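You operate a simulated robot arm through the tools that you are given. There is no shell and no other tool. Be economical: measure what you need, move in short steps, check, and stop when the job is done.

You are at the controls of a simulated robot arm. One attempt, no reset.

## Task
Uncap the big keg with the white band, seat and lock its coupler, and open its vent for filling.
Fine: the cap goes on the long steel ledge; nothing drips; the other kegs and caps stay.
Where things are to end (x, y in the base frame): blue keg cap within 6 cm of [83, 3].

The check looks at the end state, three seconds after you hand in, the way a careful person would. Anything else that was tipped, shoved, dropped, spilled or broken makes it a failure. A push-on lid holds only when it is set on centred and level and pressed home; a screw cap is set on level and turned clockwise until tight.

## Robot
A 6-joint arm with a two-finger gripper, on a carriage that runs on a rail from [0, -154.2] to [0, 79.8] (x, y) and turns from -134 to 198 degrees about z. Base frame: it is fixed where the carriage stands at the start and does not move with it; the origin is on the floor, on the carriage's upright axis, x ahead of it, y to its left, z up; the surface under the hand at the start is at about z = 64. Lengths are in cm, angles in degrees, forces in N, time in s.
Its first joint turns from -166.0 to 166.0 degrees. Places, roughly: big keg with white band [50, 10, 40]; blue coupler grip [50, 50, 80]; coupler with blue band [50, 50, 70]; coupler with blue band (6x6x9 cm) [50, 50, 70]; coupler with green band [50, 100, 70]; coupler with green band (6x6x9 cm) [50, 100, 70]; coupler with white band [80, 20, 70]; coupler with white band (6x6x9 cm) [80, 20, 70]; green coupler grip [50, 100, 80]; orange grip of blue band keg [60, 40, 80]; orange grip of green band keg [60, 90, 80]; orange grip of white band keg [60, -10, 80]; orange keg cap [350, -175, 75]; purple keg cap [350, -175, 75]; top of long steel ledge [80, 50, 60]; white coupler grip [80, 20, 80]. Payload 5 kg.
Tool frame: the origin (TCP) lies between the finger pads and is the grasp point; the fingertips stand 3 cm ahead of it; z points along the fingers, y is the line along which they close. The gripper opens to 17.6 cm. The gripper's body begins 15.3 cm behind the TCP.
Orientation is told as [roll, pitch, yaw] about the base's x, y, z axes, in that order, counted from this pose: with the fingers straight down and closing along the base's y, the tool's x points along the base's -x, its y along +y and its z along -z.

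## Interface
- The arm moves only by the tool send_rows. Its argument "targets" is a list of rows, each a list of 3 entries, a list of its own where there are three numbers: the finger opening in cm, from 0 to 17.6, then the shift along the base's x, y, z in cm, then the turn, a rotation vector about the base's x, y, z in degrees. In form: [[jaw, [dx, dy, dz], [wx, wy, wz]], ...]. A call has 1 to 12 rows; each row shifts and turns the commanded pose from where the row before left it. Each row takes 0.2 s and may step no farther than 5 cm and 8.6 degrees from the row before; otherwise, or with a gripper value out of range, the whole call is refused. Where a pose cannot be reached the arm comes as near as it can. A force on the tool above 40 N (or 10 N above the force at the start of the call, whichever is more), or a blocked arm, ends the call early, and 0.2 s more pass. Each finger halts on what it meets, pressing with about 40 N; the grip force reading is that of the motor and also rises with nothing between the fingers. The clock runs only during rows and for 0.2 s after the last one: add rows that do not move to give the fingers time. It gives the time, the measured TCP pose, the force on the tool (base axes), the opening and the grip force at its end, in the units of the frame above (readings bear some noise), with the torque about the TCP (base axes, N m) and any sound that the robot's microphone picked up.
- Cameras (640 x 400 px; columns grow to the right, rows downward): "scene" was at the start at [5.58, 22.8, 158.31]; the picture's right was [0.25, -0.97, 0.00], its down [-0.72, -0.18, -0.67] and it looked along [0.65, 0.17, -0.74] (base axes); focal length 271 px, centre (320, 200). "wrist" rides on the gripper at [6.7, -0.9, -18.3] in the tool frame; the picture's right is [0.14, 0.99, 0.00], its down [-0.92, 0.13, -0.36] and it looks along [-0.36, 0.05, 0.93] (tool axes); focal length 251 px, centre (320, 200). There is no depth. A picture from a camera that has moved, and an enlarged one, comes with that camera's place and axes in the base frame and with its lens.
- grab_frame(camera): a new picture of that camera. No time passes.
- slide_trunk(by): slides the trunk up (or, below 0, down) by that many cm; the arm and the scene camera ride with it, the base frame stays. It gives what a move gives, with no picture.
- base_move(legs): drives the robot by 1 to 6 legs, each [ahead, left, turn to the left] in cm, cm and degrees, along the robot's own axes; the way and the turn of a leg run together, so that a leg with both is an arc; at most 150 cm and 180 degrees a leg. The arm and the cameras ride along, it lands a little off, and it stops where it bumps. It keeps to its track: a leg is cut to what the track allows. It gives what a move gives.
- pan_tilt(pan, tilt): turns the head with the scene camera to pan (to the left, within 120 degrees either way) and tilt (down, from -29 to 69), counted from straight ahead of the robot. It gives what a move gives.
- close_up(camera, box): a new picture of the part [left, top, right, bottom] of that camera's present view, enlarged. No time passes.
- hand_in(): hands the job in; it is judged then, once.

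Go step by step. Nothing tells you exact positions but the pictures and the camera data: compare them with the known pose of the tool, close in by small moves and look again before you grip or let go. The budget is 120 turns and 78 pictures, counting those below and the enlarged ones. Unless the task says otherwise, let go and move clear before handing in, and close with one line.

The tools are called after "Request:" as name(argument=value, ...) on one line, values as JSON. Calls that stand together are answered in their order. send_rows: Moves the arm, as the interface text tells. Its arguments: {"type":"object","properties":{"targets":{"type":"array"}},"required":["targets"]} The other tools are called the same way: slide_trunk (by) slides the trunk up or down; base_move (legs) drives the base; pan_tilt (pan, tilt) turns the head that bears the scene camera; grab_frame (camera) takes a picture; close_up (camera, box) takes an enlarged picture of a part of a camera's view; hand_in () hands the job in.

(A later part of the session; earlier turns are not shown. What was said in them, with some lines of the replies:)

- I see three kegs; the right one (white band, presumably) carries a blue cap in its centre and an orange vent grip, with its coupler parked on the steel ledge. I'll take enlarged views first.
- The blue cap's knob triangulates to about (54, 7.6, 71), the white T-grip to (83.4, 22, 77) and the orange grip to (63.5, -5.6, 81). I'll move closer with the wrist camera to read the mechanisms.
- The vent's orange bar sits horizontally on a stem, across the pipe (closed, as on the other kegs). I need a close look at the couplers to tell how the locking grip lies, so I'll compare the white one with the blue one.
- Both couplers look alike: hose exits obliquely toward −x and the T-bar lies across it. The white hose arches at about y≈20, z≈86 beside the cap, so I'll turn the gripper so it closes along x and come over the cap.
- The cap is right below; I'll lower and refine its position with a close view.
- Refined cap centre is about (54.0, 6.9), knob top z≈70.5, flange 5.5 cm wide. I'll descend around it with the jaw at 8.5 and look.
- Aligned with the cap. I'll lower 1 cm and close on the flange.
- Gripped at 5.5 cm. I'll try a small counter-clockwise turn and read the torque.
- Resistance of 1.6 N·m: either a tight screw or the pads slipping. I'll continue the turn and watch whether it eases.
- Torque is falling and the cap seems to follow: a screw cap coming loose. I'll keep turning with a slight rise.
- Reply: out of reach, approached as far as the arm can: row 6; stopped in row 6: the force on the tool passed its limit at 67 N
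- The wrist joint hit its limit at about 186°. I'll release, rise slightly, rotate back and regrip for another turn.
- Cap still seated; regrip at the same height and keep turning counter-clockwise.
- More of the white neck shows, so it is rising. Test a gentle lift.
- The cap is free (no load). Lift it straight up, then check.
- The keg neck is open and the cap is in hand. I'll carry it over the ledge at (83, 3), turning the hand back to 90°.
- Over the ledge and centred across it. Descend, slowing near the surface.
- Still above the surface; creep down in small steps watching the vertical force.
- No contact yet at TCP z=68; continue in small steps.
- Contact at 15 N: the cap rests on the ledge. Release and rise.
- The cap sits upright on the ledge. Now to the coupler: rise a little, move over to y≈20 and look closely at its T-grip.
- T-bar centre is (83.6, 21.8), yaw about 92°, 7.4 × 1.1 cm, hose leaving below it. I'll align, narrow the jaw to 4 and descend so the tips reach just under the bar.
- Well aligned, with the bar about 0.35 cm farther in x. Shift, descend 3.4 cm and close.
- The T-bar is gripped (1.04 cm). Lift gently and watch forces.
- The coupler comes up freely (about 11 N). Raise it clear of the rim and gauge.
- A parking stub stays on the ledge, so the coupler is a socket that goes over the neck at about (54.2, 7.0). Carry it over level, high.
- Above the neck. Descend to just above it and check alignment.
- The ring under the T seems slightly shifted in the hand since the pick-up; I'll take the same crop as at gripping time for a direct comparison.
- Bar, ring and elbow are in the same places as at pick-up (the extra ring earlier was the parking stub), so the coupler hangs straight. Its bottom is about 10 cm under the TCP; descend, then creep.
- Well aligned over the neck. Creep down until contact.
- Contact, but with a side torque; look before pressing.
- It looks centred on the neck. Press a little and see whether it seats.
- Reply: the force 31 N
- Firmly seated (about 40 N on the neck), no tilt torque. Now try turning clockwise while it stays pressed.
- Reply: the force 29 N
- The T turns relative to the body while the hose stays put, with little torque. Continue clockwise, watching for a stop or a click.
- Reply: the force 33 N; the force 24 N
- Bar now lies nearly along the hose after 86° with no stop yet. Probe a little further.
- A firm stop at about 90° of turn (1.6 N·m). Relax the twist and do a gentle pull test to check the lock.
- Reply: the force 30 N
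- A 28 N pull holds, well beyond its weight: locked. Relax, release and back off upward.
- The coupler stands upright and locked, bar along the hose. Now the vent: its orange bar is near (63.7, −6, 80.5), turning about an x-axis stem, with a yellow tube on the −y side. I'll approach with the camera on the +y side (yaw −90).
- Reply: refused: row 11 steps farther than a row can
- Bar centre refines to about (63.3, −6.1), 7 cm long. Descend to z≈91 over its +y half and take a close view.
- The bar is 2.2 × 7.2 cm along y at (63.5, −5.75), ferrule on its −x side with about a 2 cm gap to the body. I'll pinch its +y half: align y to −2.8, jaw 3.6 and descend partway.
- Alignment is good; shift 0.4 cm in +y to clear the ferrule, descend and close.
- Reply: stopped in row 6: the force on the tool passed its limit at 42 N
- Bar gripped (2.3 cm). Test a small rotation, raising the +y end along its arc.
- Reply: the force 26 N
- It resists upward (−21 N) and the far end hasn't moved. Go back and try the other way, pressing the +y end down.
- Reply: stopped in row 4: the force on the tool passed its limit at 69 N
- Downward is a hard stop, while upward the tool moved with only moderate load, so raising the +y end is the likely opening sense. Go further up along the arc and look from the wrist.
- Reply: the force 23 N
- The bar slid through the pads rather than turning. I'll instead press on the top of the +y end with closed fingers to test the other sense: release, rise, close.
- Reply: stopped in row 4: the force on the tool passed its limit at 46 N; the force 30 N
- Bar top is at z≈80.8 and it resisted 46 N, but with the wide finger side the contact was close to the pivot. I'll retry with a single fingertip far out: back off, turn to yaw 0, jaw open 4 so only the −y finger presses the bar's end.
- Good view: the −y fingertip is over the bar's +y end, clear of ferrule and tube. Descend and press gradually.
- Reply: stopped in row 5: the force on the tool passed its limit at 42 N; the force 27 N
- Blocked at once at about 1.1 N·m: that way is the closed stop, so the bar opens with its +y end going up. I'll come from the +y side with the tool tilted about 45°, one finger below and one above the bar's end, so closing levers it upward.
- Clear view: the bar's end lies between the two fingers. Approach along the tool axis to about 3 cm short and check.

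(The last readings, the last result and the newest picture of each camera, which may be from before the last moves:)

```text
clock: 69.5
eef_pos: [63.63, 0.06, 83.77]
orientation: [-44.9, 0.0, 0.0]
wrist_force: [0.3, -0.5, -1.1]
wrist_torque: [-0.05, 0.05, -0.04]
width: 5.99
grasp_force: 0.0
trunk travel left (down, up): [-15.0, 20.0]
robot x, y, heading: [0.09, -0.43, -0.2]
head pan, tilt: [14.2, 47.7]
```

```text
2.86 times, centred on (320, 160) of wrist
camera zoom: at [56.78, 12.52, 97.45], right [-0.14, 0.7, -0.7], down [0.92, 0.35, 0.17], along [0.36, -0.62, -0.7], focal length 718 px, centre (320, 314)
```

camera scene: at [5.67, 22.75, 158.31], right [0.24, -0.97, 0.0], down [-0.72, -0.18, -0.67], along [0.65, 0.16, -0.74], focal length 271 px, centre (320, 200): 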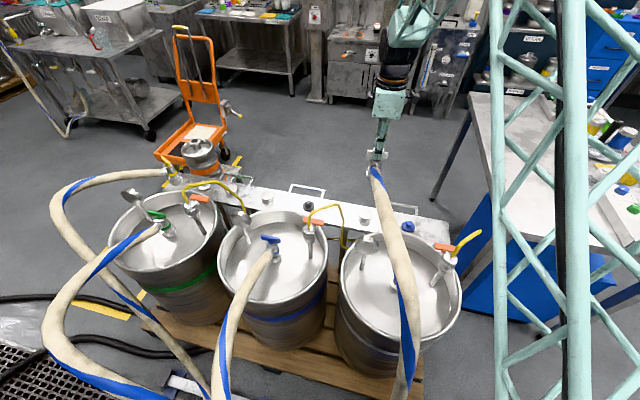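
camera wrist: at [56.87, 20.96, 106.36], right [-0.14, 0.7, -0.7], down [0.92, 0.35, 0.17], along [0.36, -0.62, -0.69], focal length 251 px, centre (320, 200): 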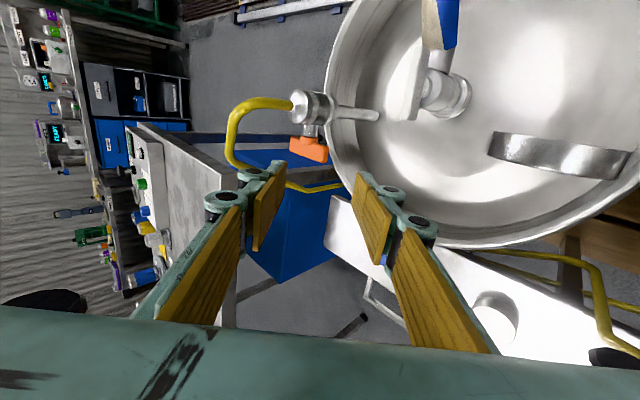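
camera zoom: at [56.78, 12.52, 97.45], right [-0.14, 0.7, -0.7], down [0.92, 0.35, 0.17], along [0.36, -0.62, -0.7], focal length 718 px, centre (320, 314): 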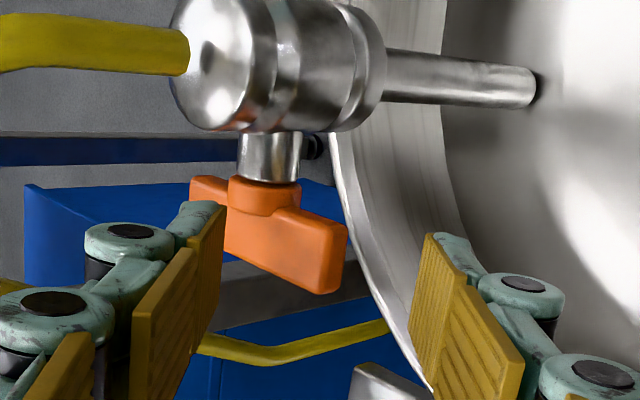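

Excellent view: the bar's +y end face is centred between the fingers. Move in 2 cm, narrow the jaw so the lower finger meets the underside, then shift up and toward −y to swing it.

Request:
send_rows(targets=[[6, [0, -1.5, -1.5], [0, 0, 0]], [4.5, [0, 0, 0], [0, 0, 0]], [3.4, [0, 0, 0], [0, 0, 0]], [3.4, [0, -0.28, 0.28], [0, 0, 0]], [3.4, [0, -0.28, 0.28], [0, 0, 0]], [3.4, [0, -0.28, 0.28], [0, 0, 0]], [3.4, [0, -0.28, 0.28], [0, 0, 0]]])

Request:
close_up(camera="wrist", box=[220, 90, 420, 230])

```text
clock: 71.1
eef_pos: [63.62, -2.3, 83.59]
orientation: [-44.9, -0.1, 0.0]
wrist_force: [-0.6, 0.6, -1.1]
wrist_torque: [0.0, -0.01, -0.03]
width: 3.45
grasp_force: 0.5
trunk travel left (down, up): [-15.0, 20.0]
robot x, y, heading: [0.02, -0.24, -0.3]
head pan, tilt: [14.2, 47.7]
```

```text
2.86 times, centred on (320, 160) of wrist
camera zoom: at [56.83, 10.02, 97.24], right [-0.14, 0.7, -0.7], down [0.92, 0.35, 0.17], along [0.36, -0.62, -0.69], focal length 718 px, centre (320, 314)
```

zoom: 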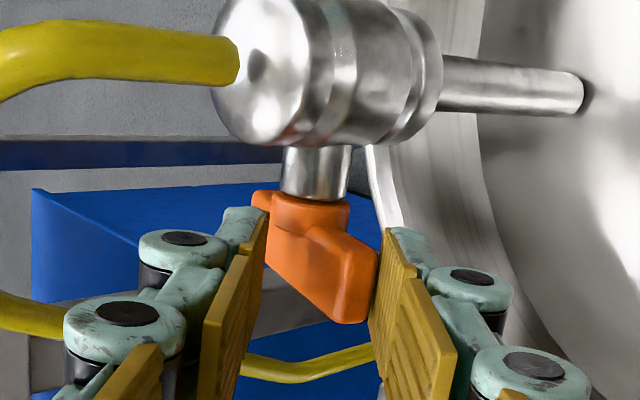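

Just touching the lower corner near the tip. Advance 0.8 cm for overlap, then swing up.

Request:
send_rows(targets=[[3.6, [0, 0.2, -0.2], [0, 0, 0]], [3.6, [0, -0.56, -0.56], [0, 0, 0]], [3.4, [0, -0.28, 0.28], [0, 0, 0]], [3.4, [0, -0.28, 0.28], [0, 0, 0]], [3.4, [0, -0.28, 0.28], [0, 0, 0]]])

```text
clock: 72.3
eef_pos: [63.6, -3.55, 83.8]
orientation: [-44.9, 0.0, 0.2]
wrist_force: [-0.3, -0.3, 0.1]
wrist_torque: [0.0, 0.06, 0.01]
width: 3.43
grasp_force: 0.2
trunk travel left (down, up): [-15.0, 20.0]
robot x, y, heading: [0.06, -0.19, -0.2]
head pan, tilt: [14.2, 47.7]
```

Request:
send_rows(targets=[[3.4, [0, -0.28, 0.28], [0, 0, 0]], [3.4, [0, -0.28, 0.28], [0, 0, 0]]])

Request:
close_up(camera="wrist", box=[220, 90, 420, 230])

```text
clock: 72.9
eef_pos: [63.63, -4.0, 84.2]
orientation: [-44.9, 0.0, 0.1]
wrist_force: [-0.8, 2.7, -1.3]
wrist_torque: [0.04, -0.03, 0.0]
width: 3.5
grasp_force: 1.7
trunk travel left (down, up): [-15.0, 20.0]
robot x, y, heading: [-0.08, -0.09, -0.2]
head pan, tilt: [14.2, 47.7]
```

```text
2.86 times, centred on (320, 160) of wrist
camera zoom: at [56.8, 8.29, 97.82], right [-0.14, 0.7, -0.7], down [0.92, 0.35, 0.17], along [0.36, -0.62, -0.7], focal length 718 px, centre (320, 314)
```

zoom: 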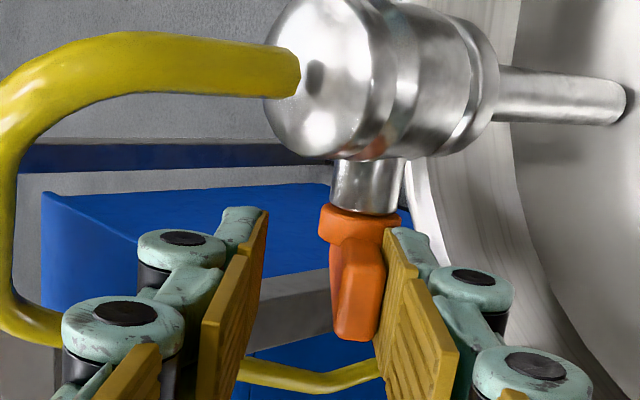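

The bar swings easily and is now at about 45°. To finish without nearing the yellow tube, I'll back off, close the fingers, and push its raised end toward −y to vertical.

Request:
send_rows(targets=[[3.8, [0, 0.3, -0.1], [0, 0, 0]], [3.8, [0, 2, 2], [0, 0, 0]], [3.8, [0, 2, 2], [0, 0, 0]], [0, [0, 0, 0], [0, 0, 0]], [0, [0, 0, 0], [0, 0, 0]], [0, [0, 1.2, -2], [0, 0, 0]], [0, [0, 0, -1.7], [0, 0, 0]], [0, [0, 0, 0], [0, 0, 0]]])

Request:
close_up(camera="wrist", box=[220, 90, 420, 230])

```text
clock: 74.7
eef_pos: [63.65, 1.5, 84.4]
orientation: [-45.0, -0.1, 0.1]
wrist_force: [0.8, -0.1, -0.2]
wrist_torque: [-0.07, 0.02, -0.02]
width: 0.02
grasp_force: 40.0
trunk travel left (down, up): [-15.0, 20.0]
robot x, y, heading: [0.28, 0.11, -0.2]
head pan, tilt: [14.2, 47.7]
```

```text
2.86 times, centred on (320, 160) of wrist
camera zoom: at [56.87, 13.83, 98.03], right [-0.14, 0.7, -0.7], down [0.92, 0.35, 0.17], along [0.36, -0.62, -0.7], focal length 718 px, centre (320, 314)
```

zoom: 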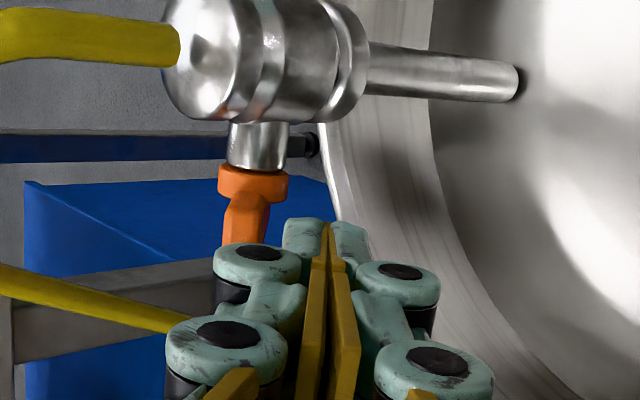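

The bar stays raised. Push its end toward −y in small steps.

Request:
send_rows(targets=[[0, [0, -0.8, 0], [0, 0, 0]], [0, [0, -0.6, 0], [0, 0, 0]], [0, [0, -0.5, 0], [0, 0, 0]], [0, [0, -0.5, 0], [0, 0, 0]], [0, [0, -0.4, 0], [0, 0, 0]], [0, [0, -0.4, 0], [0, 0, 0]], [0, [0, -0.4, 0], [0, 0, 0]]])

Request:
close_up(camera="wrist", box=[220, 90, 420, 230])

```text
clock: 76.1
eef_pos: [63.64, -1.24, 84.54]
orientation: [-44.9, -0.1, 0.2]
wrist_force: [-7.7, 12.6, 12.6]
wrist_torque: [-0.18, 0.11, -0.24]
width: 0.0
grasp_force: 40.3
trunk travel left (down, up): [-15.0, 20.0]
robot x, y, heading: [-0.16, -0.14, 0.2]
head pan, tilt: [14.2, 47.7]
stopped in row 6: the force on the tool passed its limit at 47 N (the readings are from after the stop); the commanded pose is now the measured one
```

```text
2.86 times, centred on (320, 160) of wrist
camera zoom: at [56.74, 11.14, 98.14], right [-0.14, 0.7, -0.7], down [0.92, 0.35, 0.17], along [0.36, -0.62, -0.69], focal length 718 px, centre (320, 314)
```

zoom: 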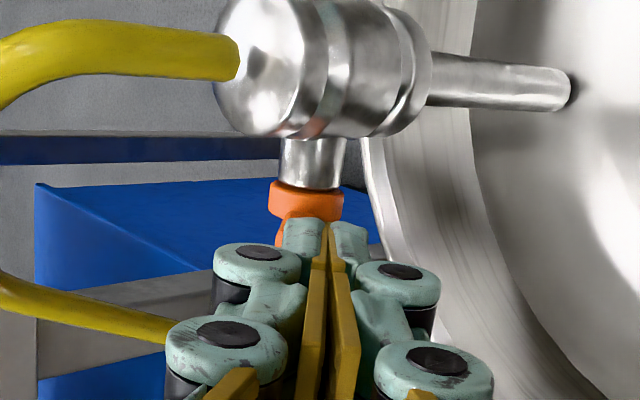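

The flat tip met the bar end-on. Back off, go about 1.5 cm lower so the tip catches the underside, then push up and over.

Request:
send_rows(targets=[[0, [0, 1.4, 0], [0, 0, 0]], [0, [0, 0.2, -1.6], [0, 0, 0]], [0, [0, -0.6, 0.1], [0, 0, 0]], [0, [0, -0.5, 0.2], [0, 0, 0]], [0, [0, -0.35, 0.3], [0, 0, 0]], [0, [0, -0.35, 0.3], [0, 0, 0]], [0, [0, -0.4, 0.25], [0, 0, 0]], [0, [0, -0.4, 0.2], [0, 0, 0]], [0, [0, -0.4, 0.1], [0, 0, 0]]])

Request:
close_up(camera="wrist", box=[220, 90, 420, 230])

```text
clock: 78.1
eef_pos: [63.66, -2.72, 84.24]
orientation: [-44.8, -0.3, 0.2]
wrist_force: [-1.7, -0.4, 0.3]
wrist_torque: [-0.05, -0.01, -0.02]
width: 0.0
grasp_force: 40.1
trunk travel left (down, up): [-15.0, 20.0]
robot x, y, heading: [0.17, 0.15, -0.2]
head pan, tilt: [14.2, 47.7]
```

```text
2.86 times, centred on (320, 160) of wrist
camera zoom: at [56.85, 9.59, 97.93], right [-0.14, 0.7, -0.7], down [0.92, 0.35, 0.17], along [0.36, -0.62, -0.69], focal length 718 px, centre (320, 314)
```

zoom: 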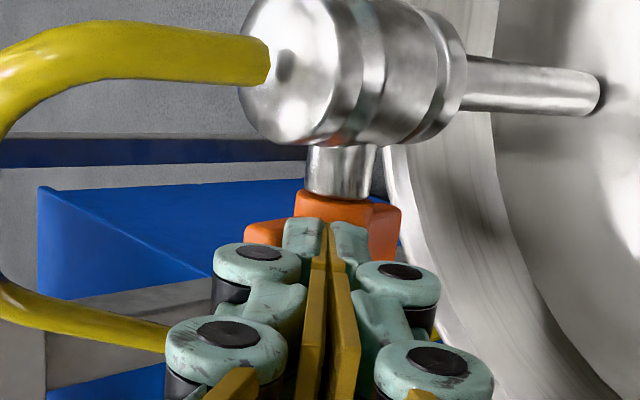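

The bar has swung up to about vertical with no stop force. Back off and inspect from the scene camera.

Request:
send_rows(targets=[[0, [0, 2, 0.5], [0, 0, 0]], [0, [0, 3, 3], [0, 0, 0]], [0, [0, 3, 3], [0, 0, 0]], [0, [0, 1, 3], [0, 0, 0]]])

Request:
close_up(camera="wrist", box=[230, 80, 390, 200])

Request:
close_up(camera="scene", box=[340, 190, 490, 310])

```text
clock: 79.1
eef_pos: [63.87, 6.32, 94.02]
orientation: [-45.0, -0.1, 0.3]
wrist_force: [0.2, 1.0, -0.3]
wrist_torque: [-0.1, 0.04, 0.0]
width: 0.0
grasp_force: 40.2
trunk travel left (down, up): [-15.0, 20.0]
robot x, y, heading: [-0.06, 0.05, -0.2]
head pan, tilt: [14.2, 47.7]
```

```text
3.33 times, centred on (310, 140) of wrist
camera zoom: at [56.93, 18.68, 107.68], right [-0.14, 0.7, -0.7], down [0.92, 0.35, 0.17], along [0.36, -0.62, -0.69], focal length 838 px, centre (353, 400)
```

zoom: 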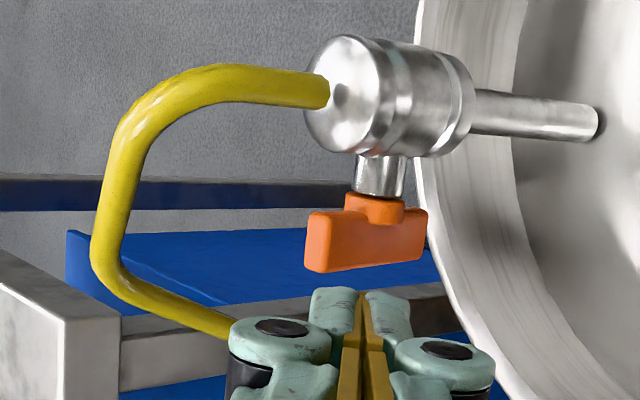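

```text
3.33 times, centred on (415, 250) of scene
camera zoom: at [5.63, 22.79, 158.31], right [0.24, -0.97, 0.0], down [-0.72, -0.18, -0.67], along [0.65, 0.16, -0.74], focal length 903 px, centre (3, 33)
```

zoom: 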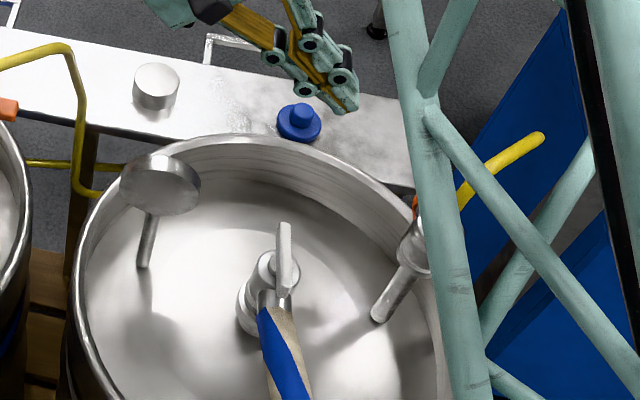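

The orange bar is now parallel to its pipe (about 89°): vent open. The cap stands on the ledge and the coupler is locked; one last overall look before handing in.

Request:
grab_frame(camera="scene")

```text
1 pictures are left
camera scene: at [5.63, 22.79, 158.31], right [0.24, -0.97, 0.0], down [-0.72, -0.18, -0.67], along [0.65, 0.16, -0.74], focal length 271 px, centre (320, 200)
```

scene: 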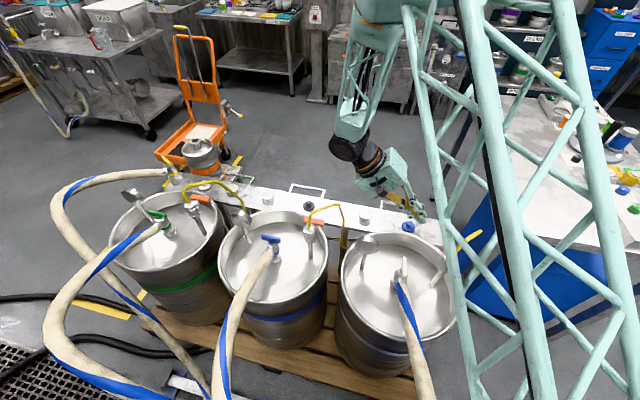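

Everything is in place: the other kegs and caps are undisturbed, there are no drips, and the hand is clear. Handing in.

Request:
hand_in()

```text
The job is handed in.
```

I uncapped the white-band keg and set its blue cap on the steel ledge at about (83, 3). The coupler is seated and locked (it held a 28 N pull), the vent is open with its grip parallel to the pipe, and I saw no drips or other items moved.
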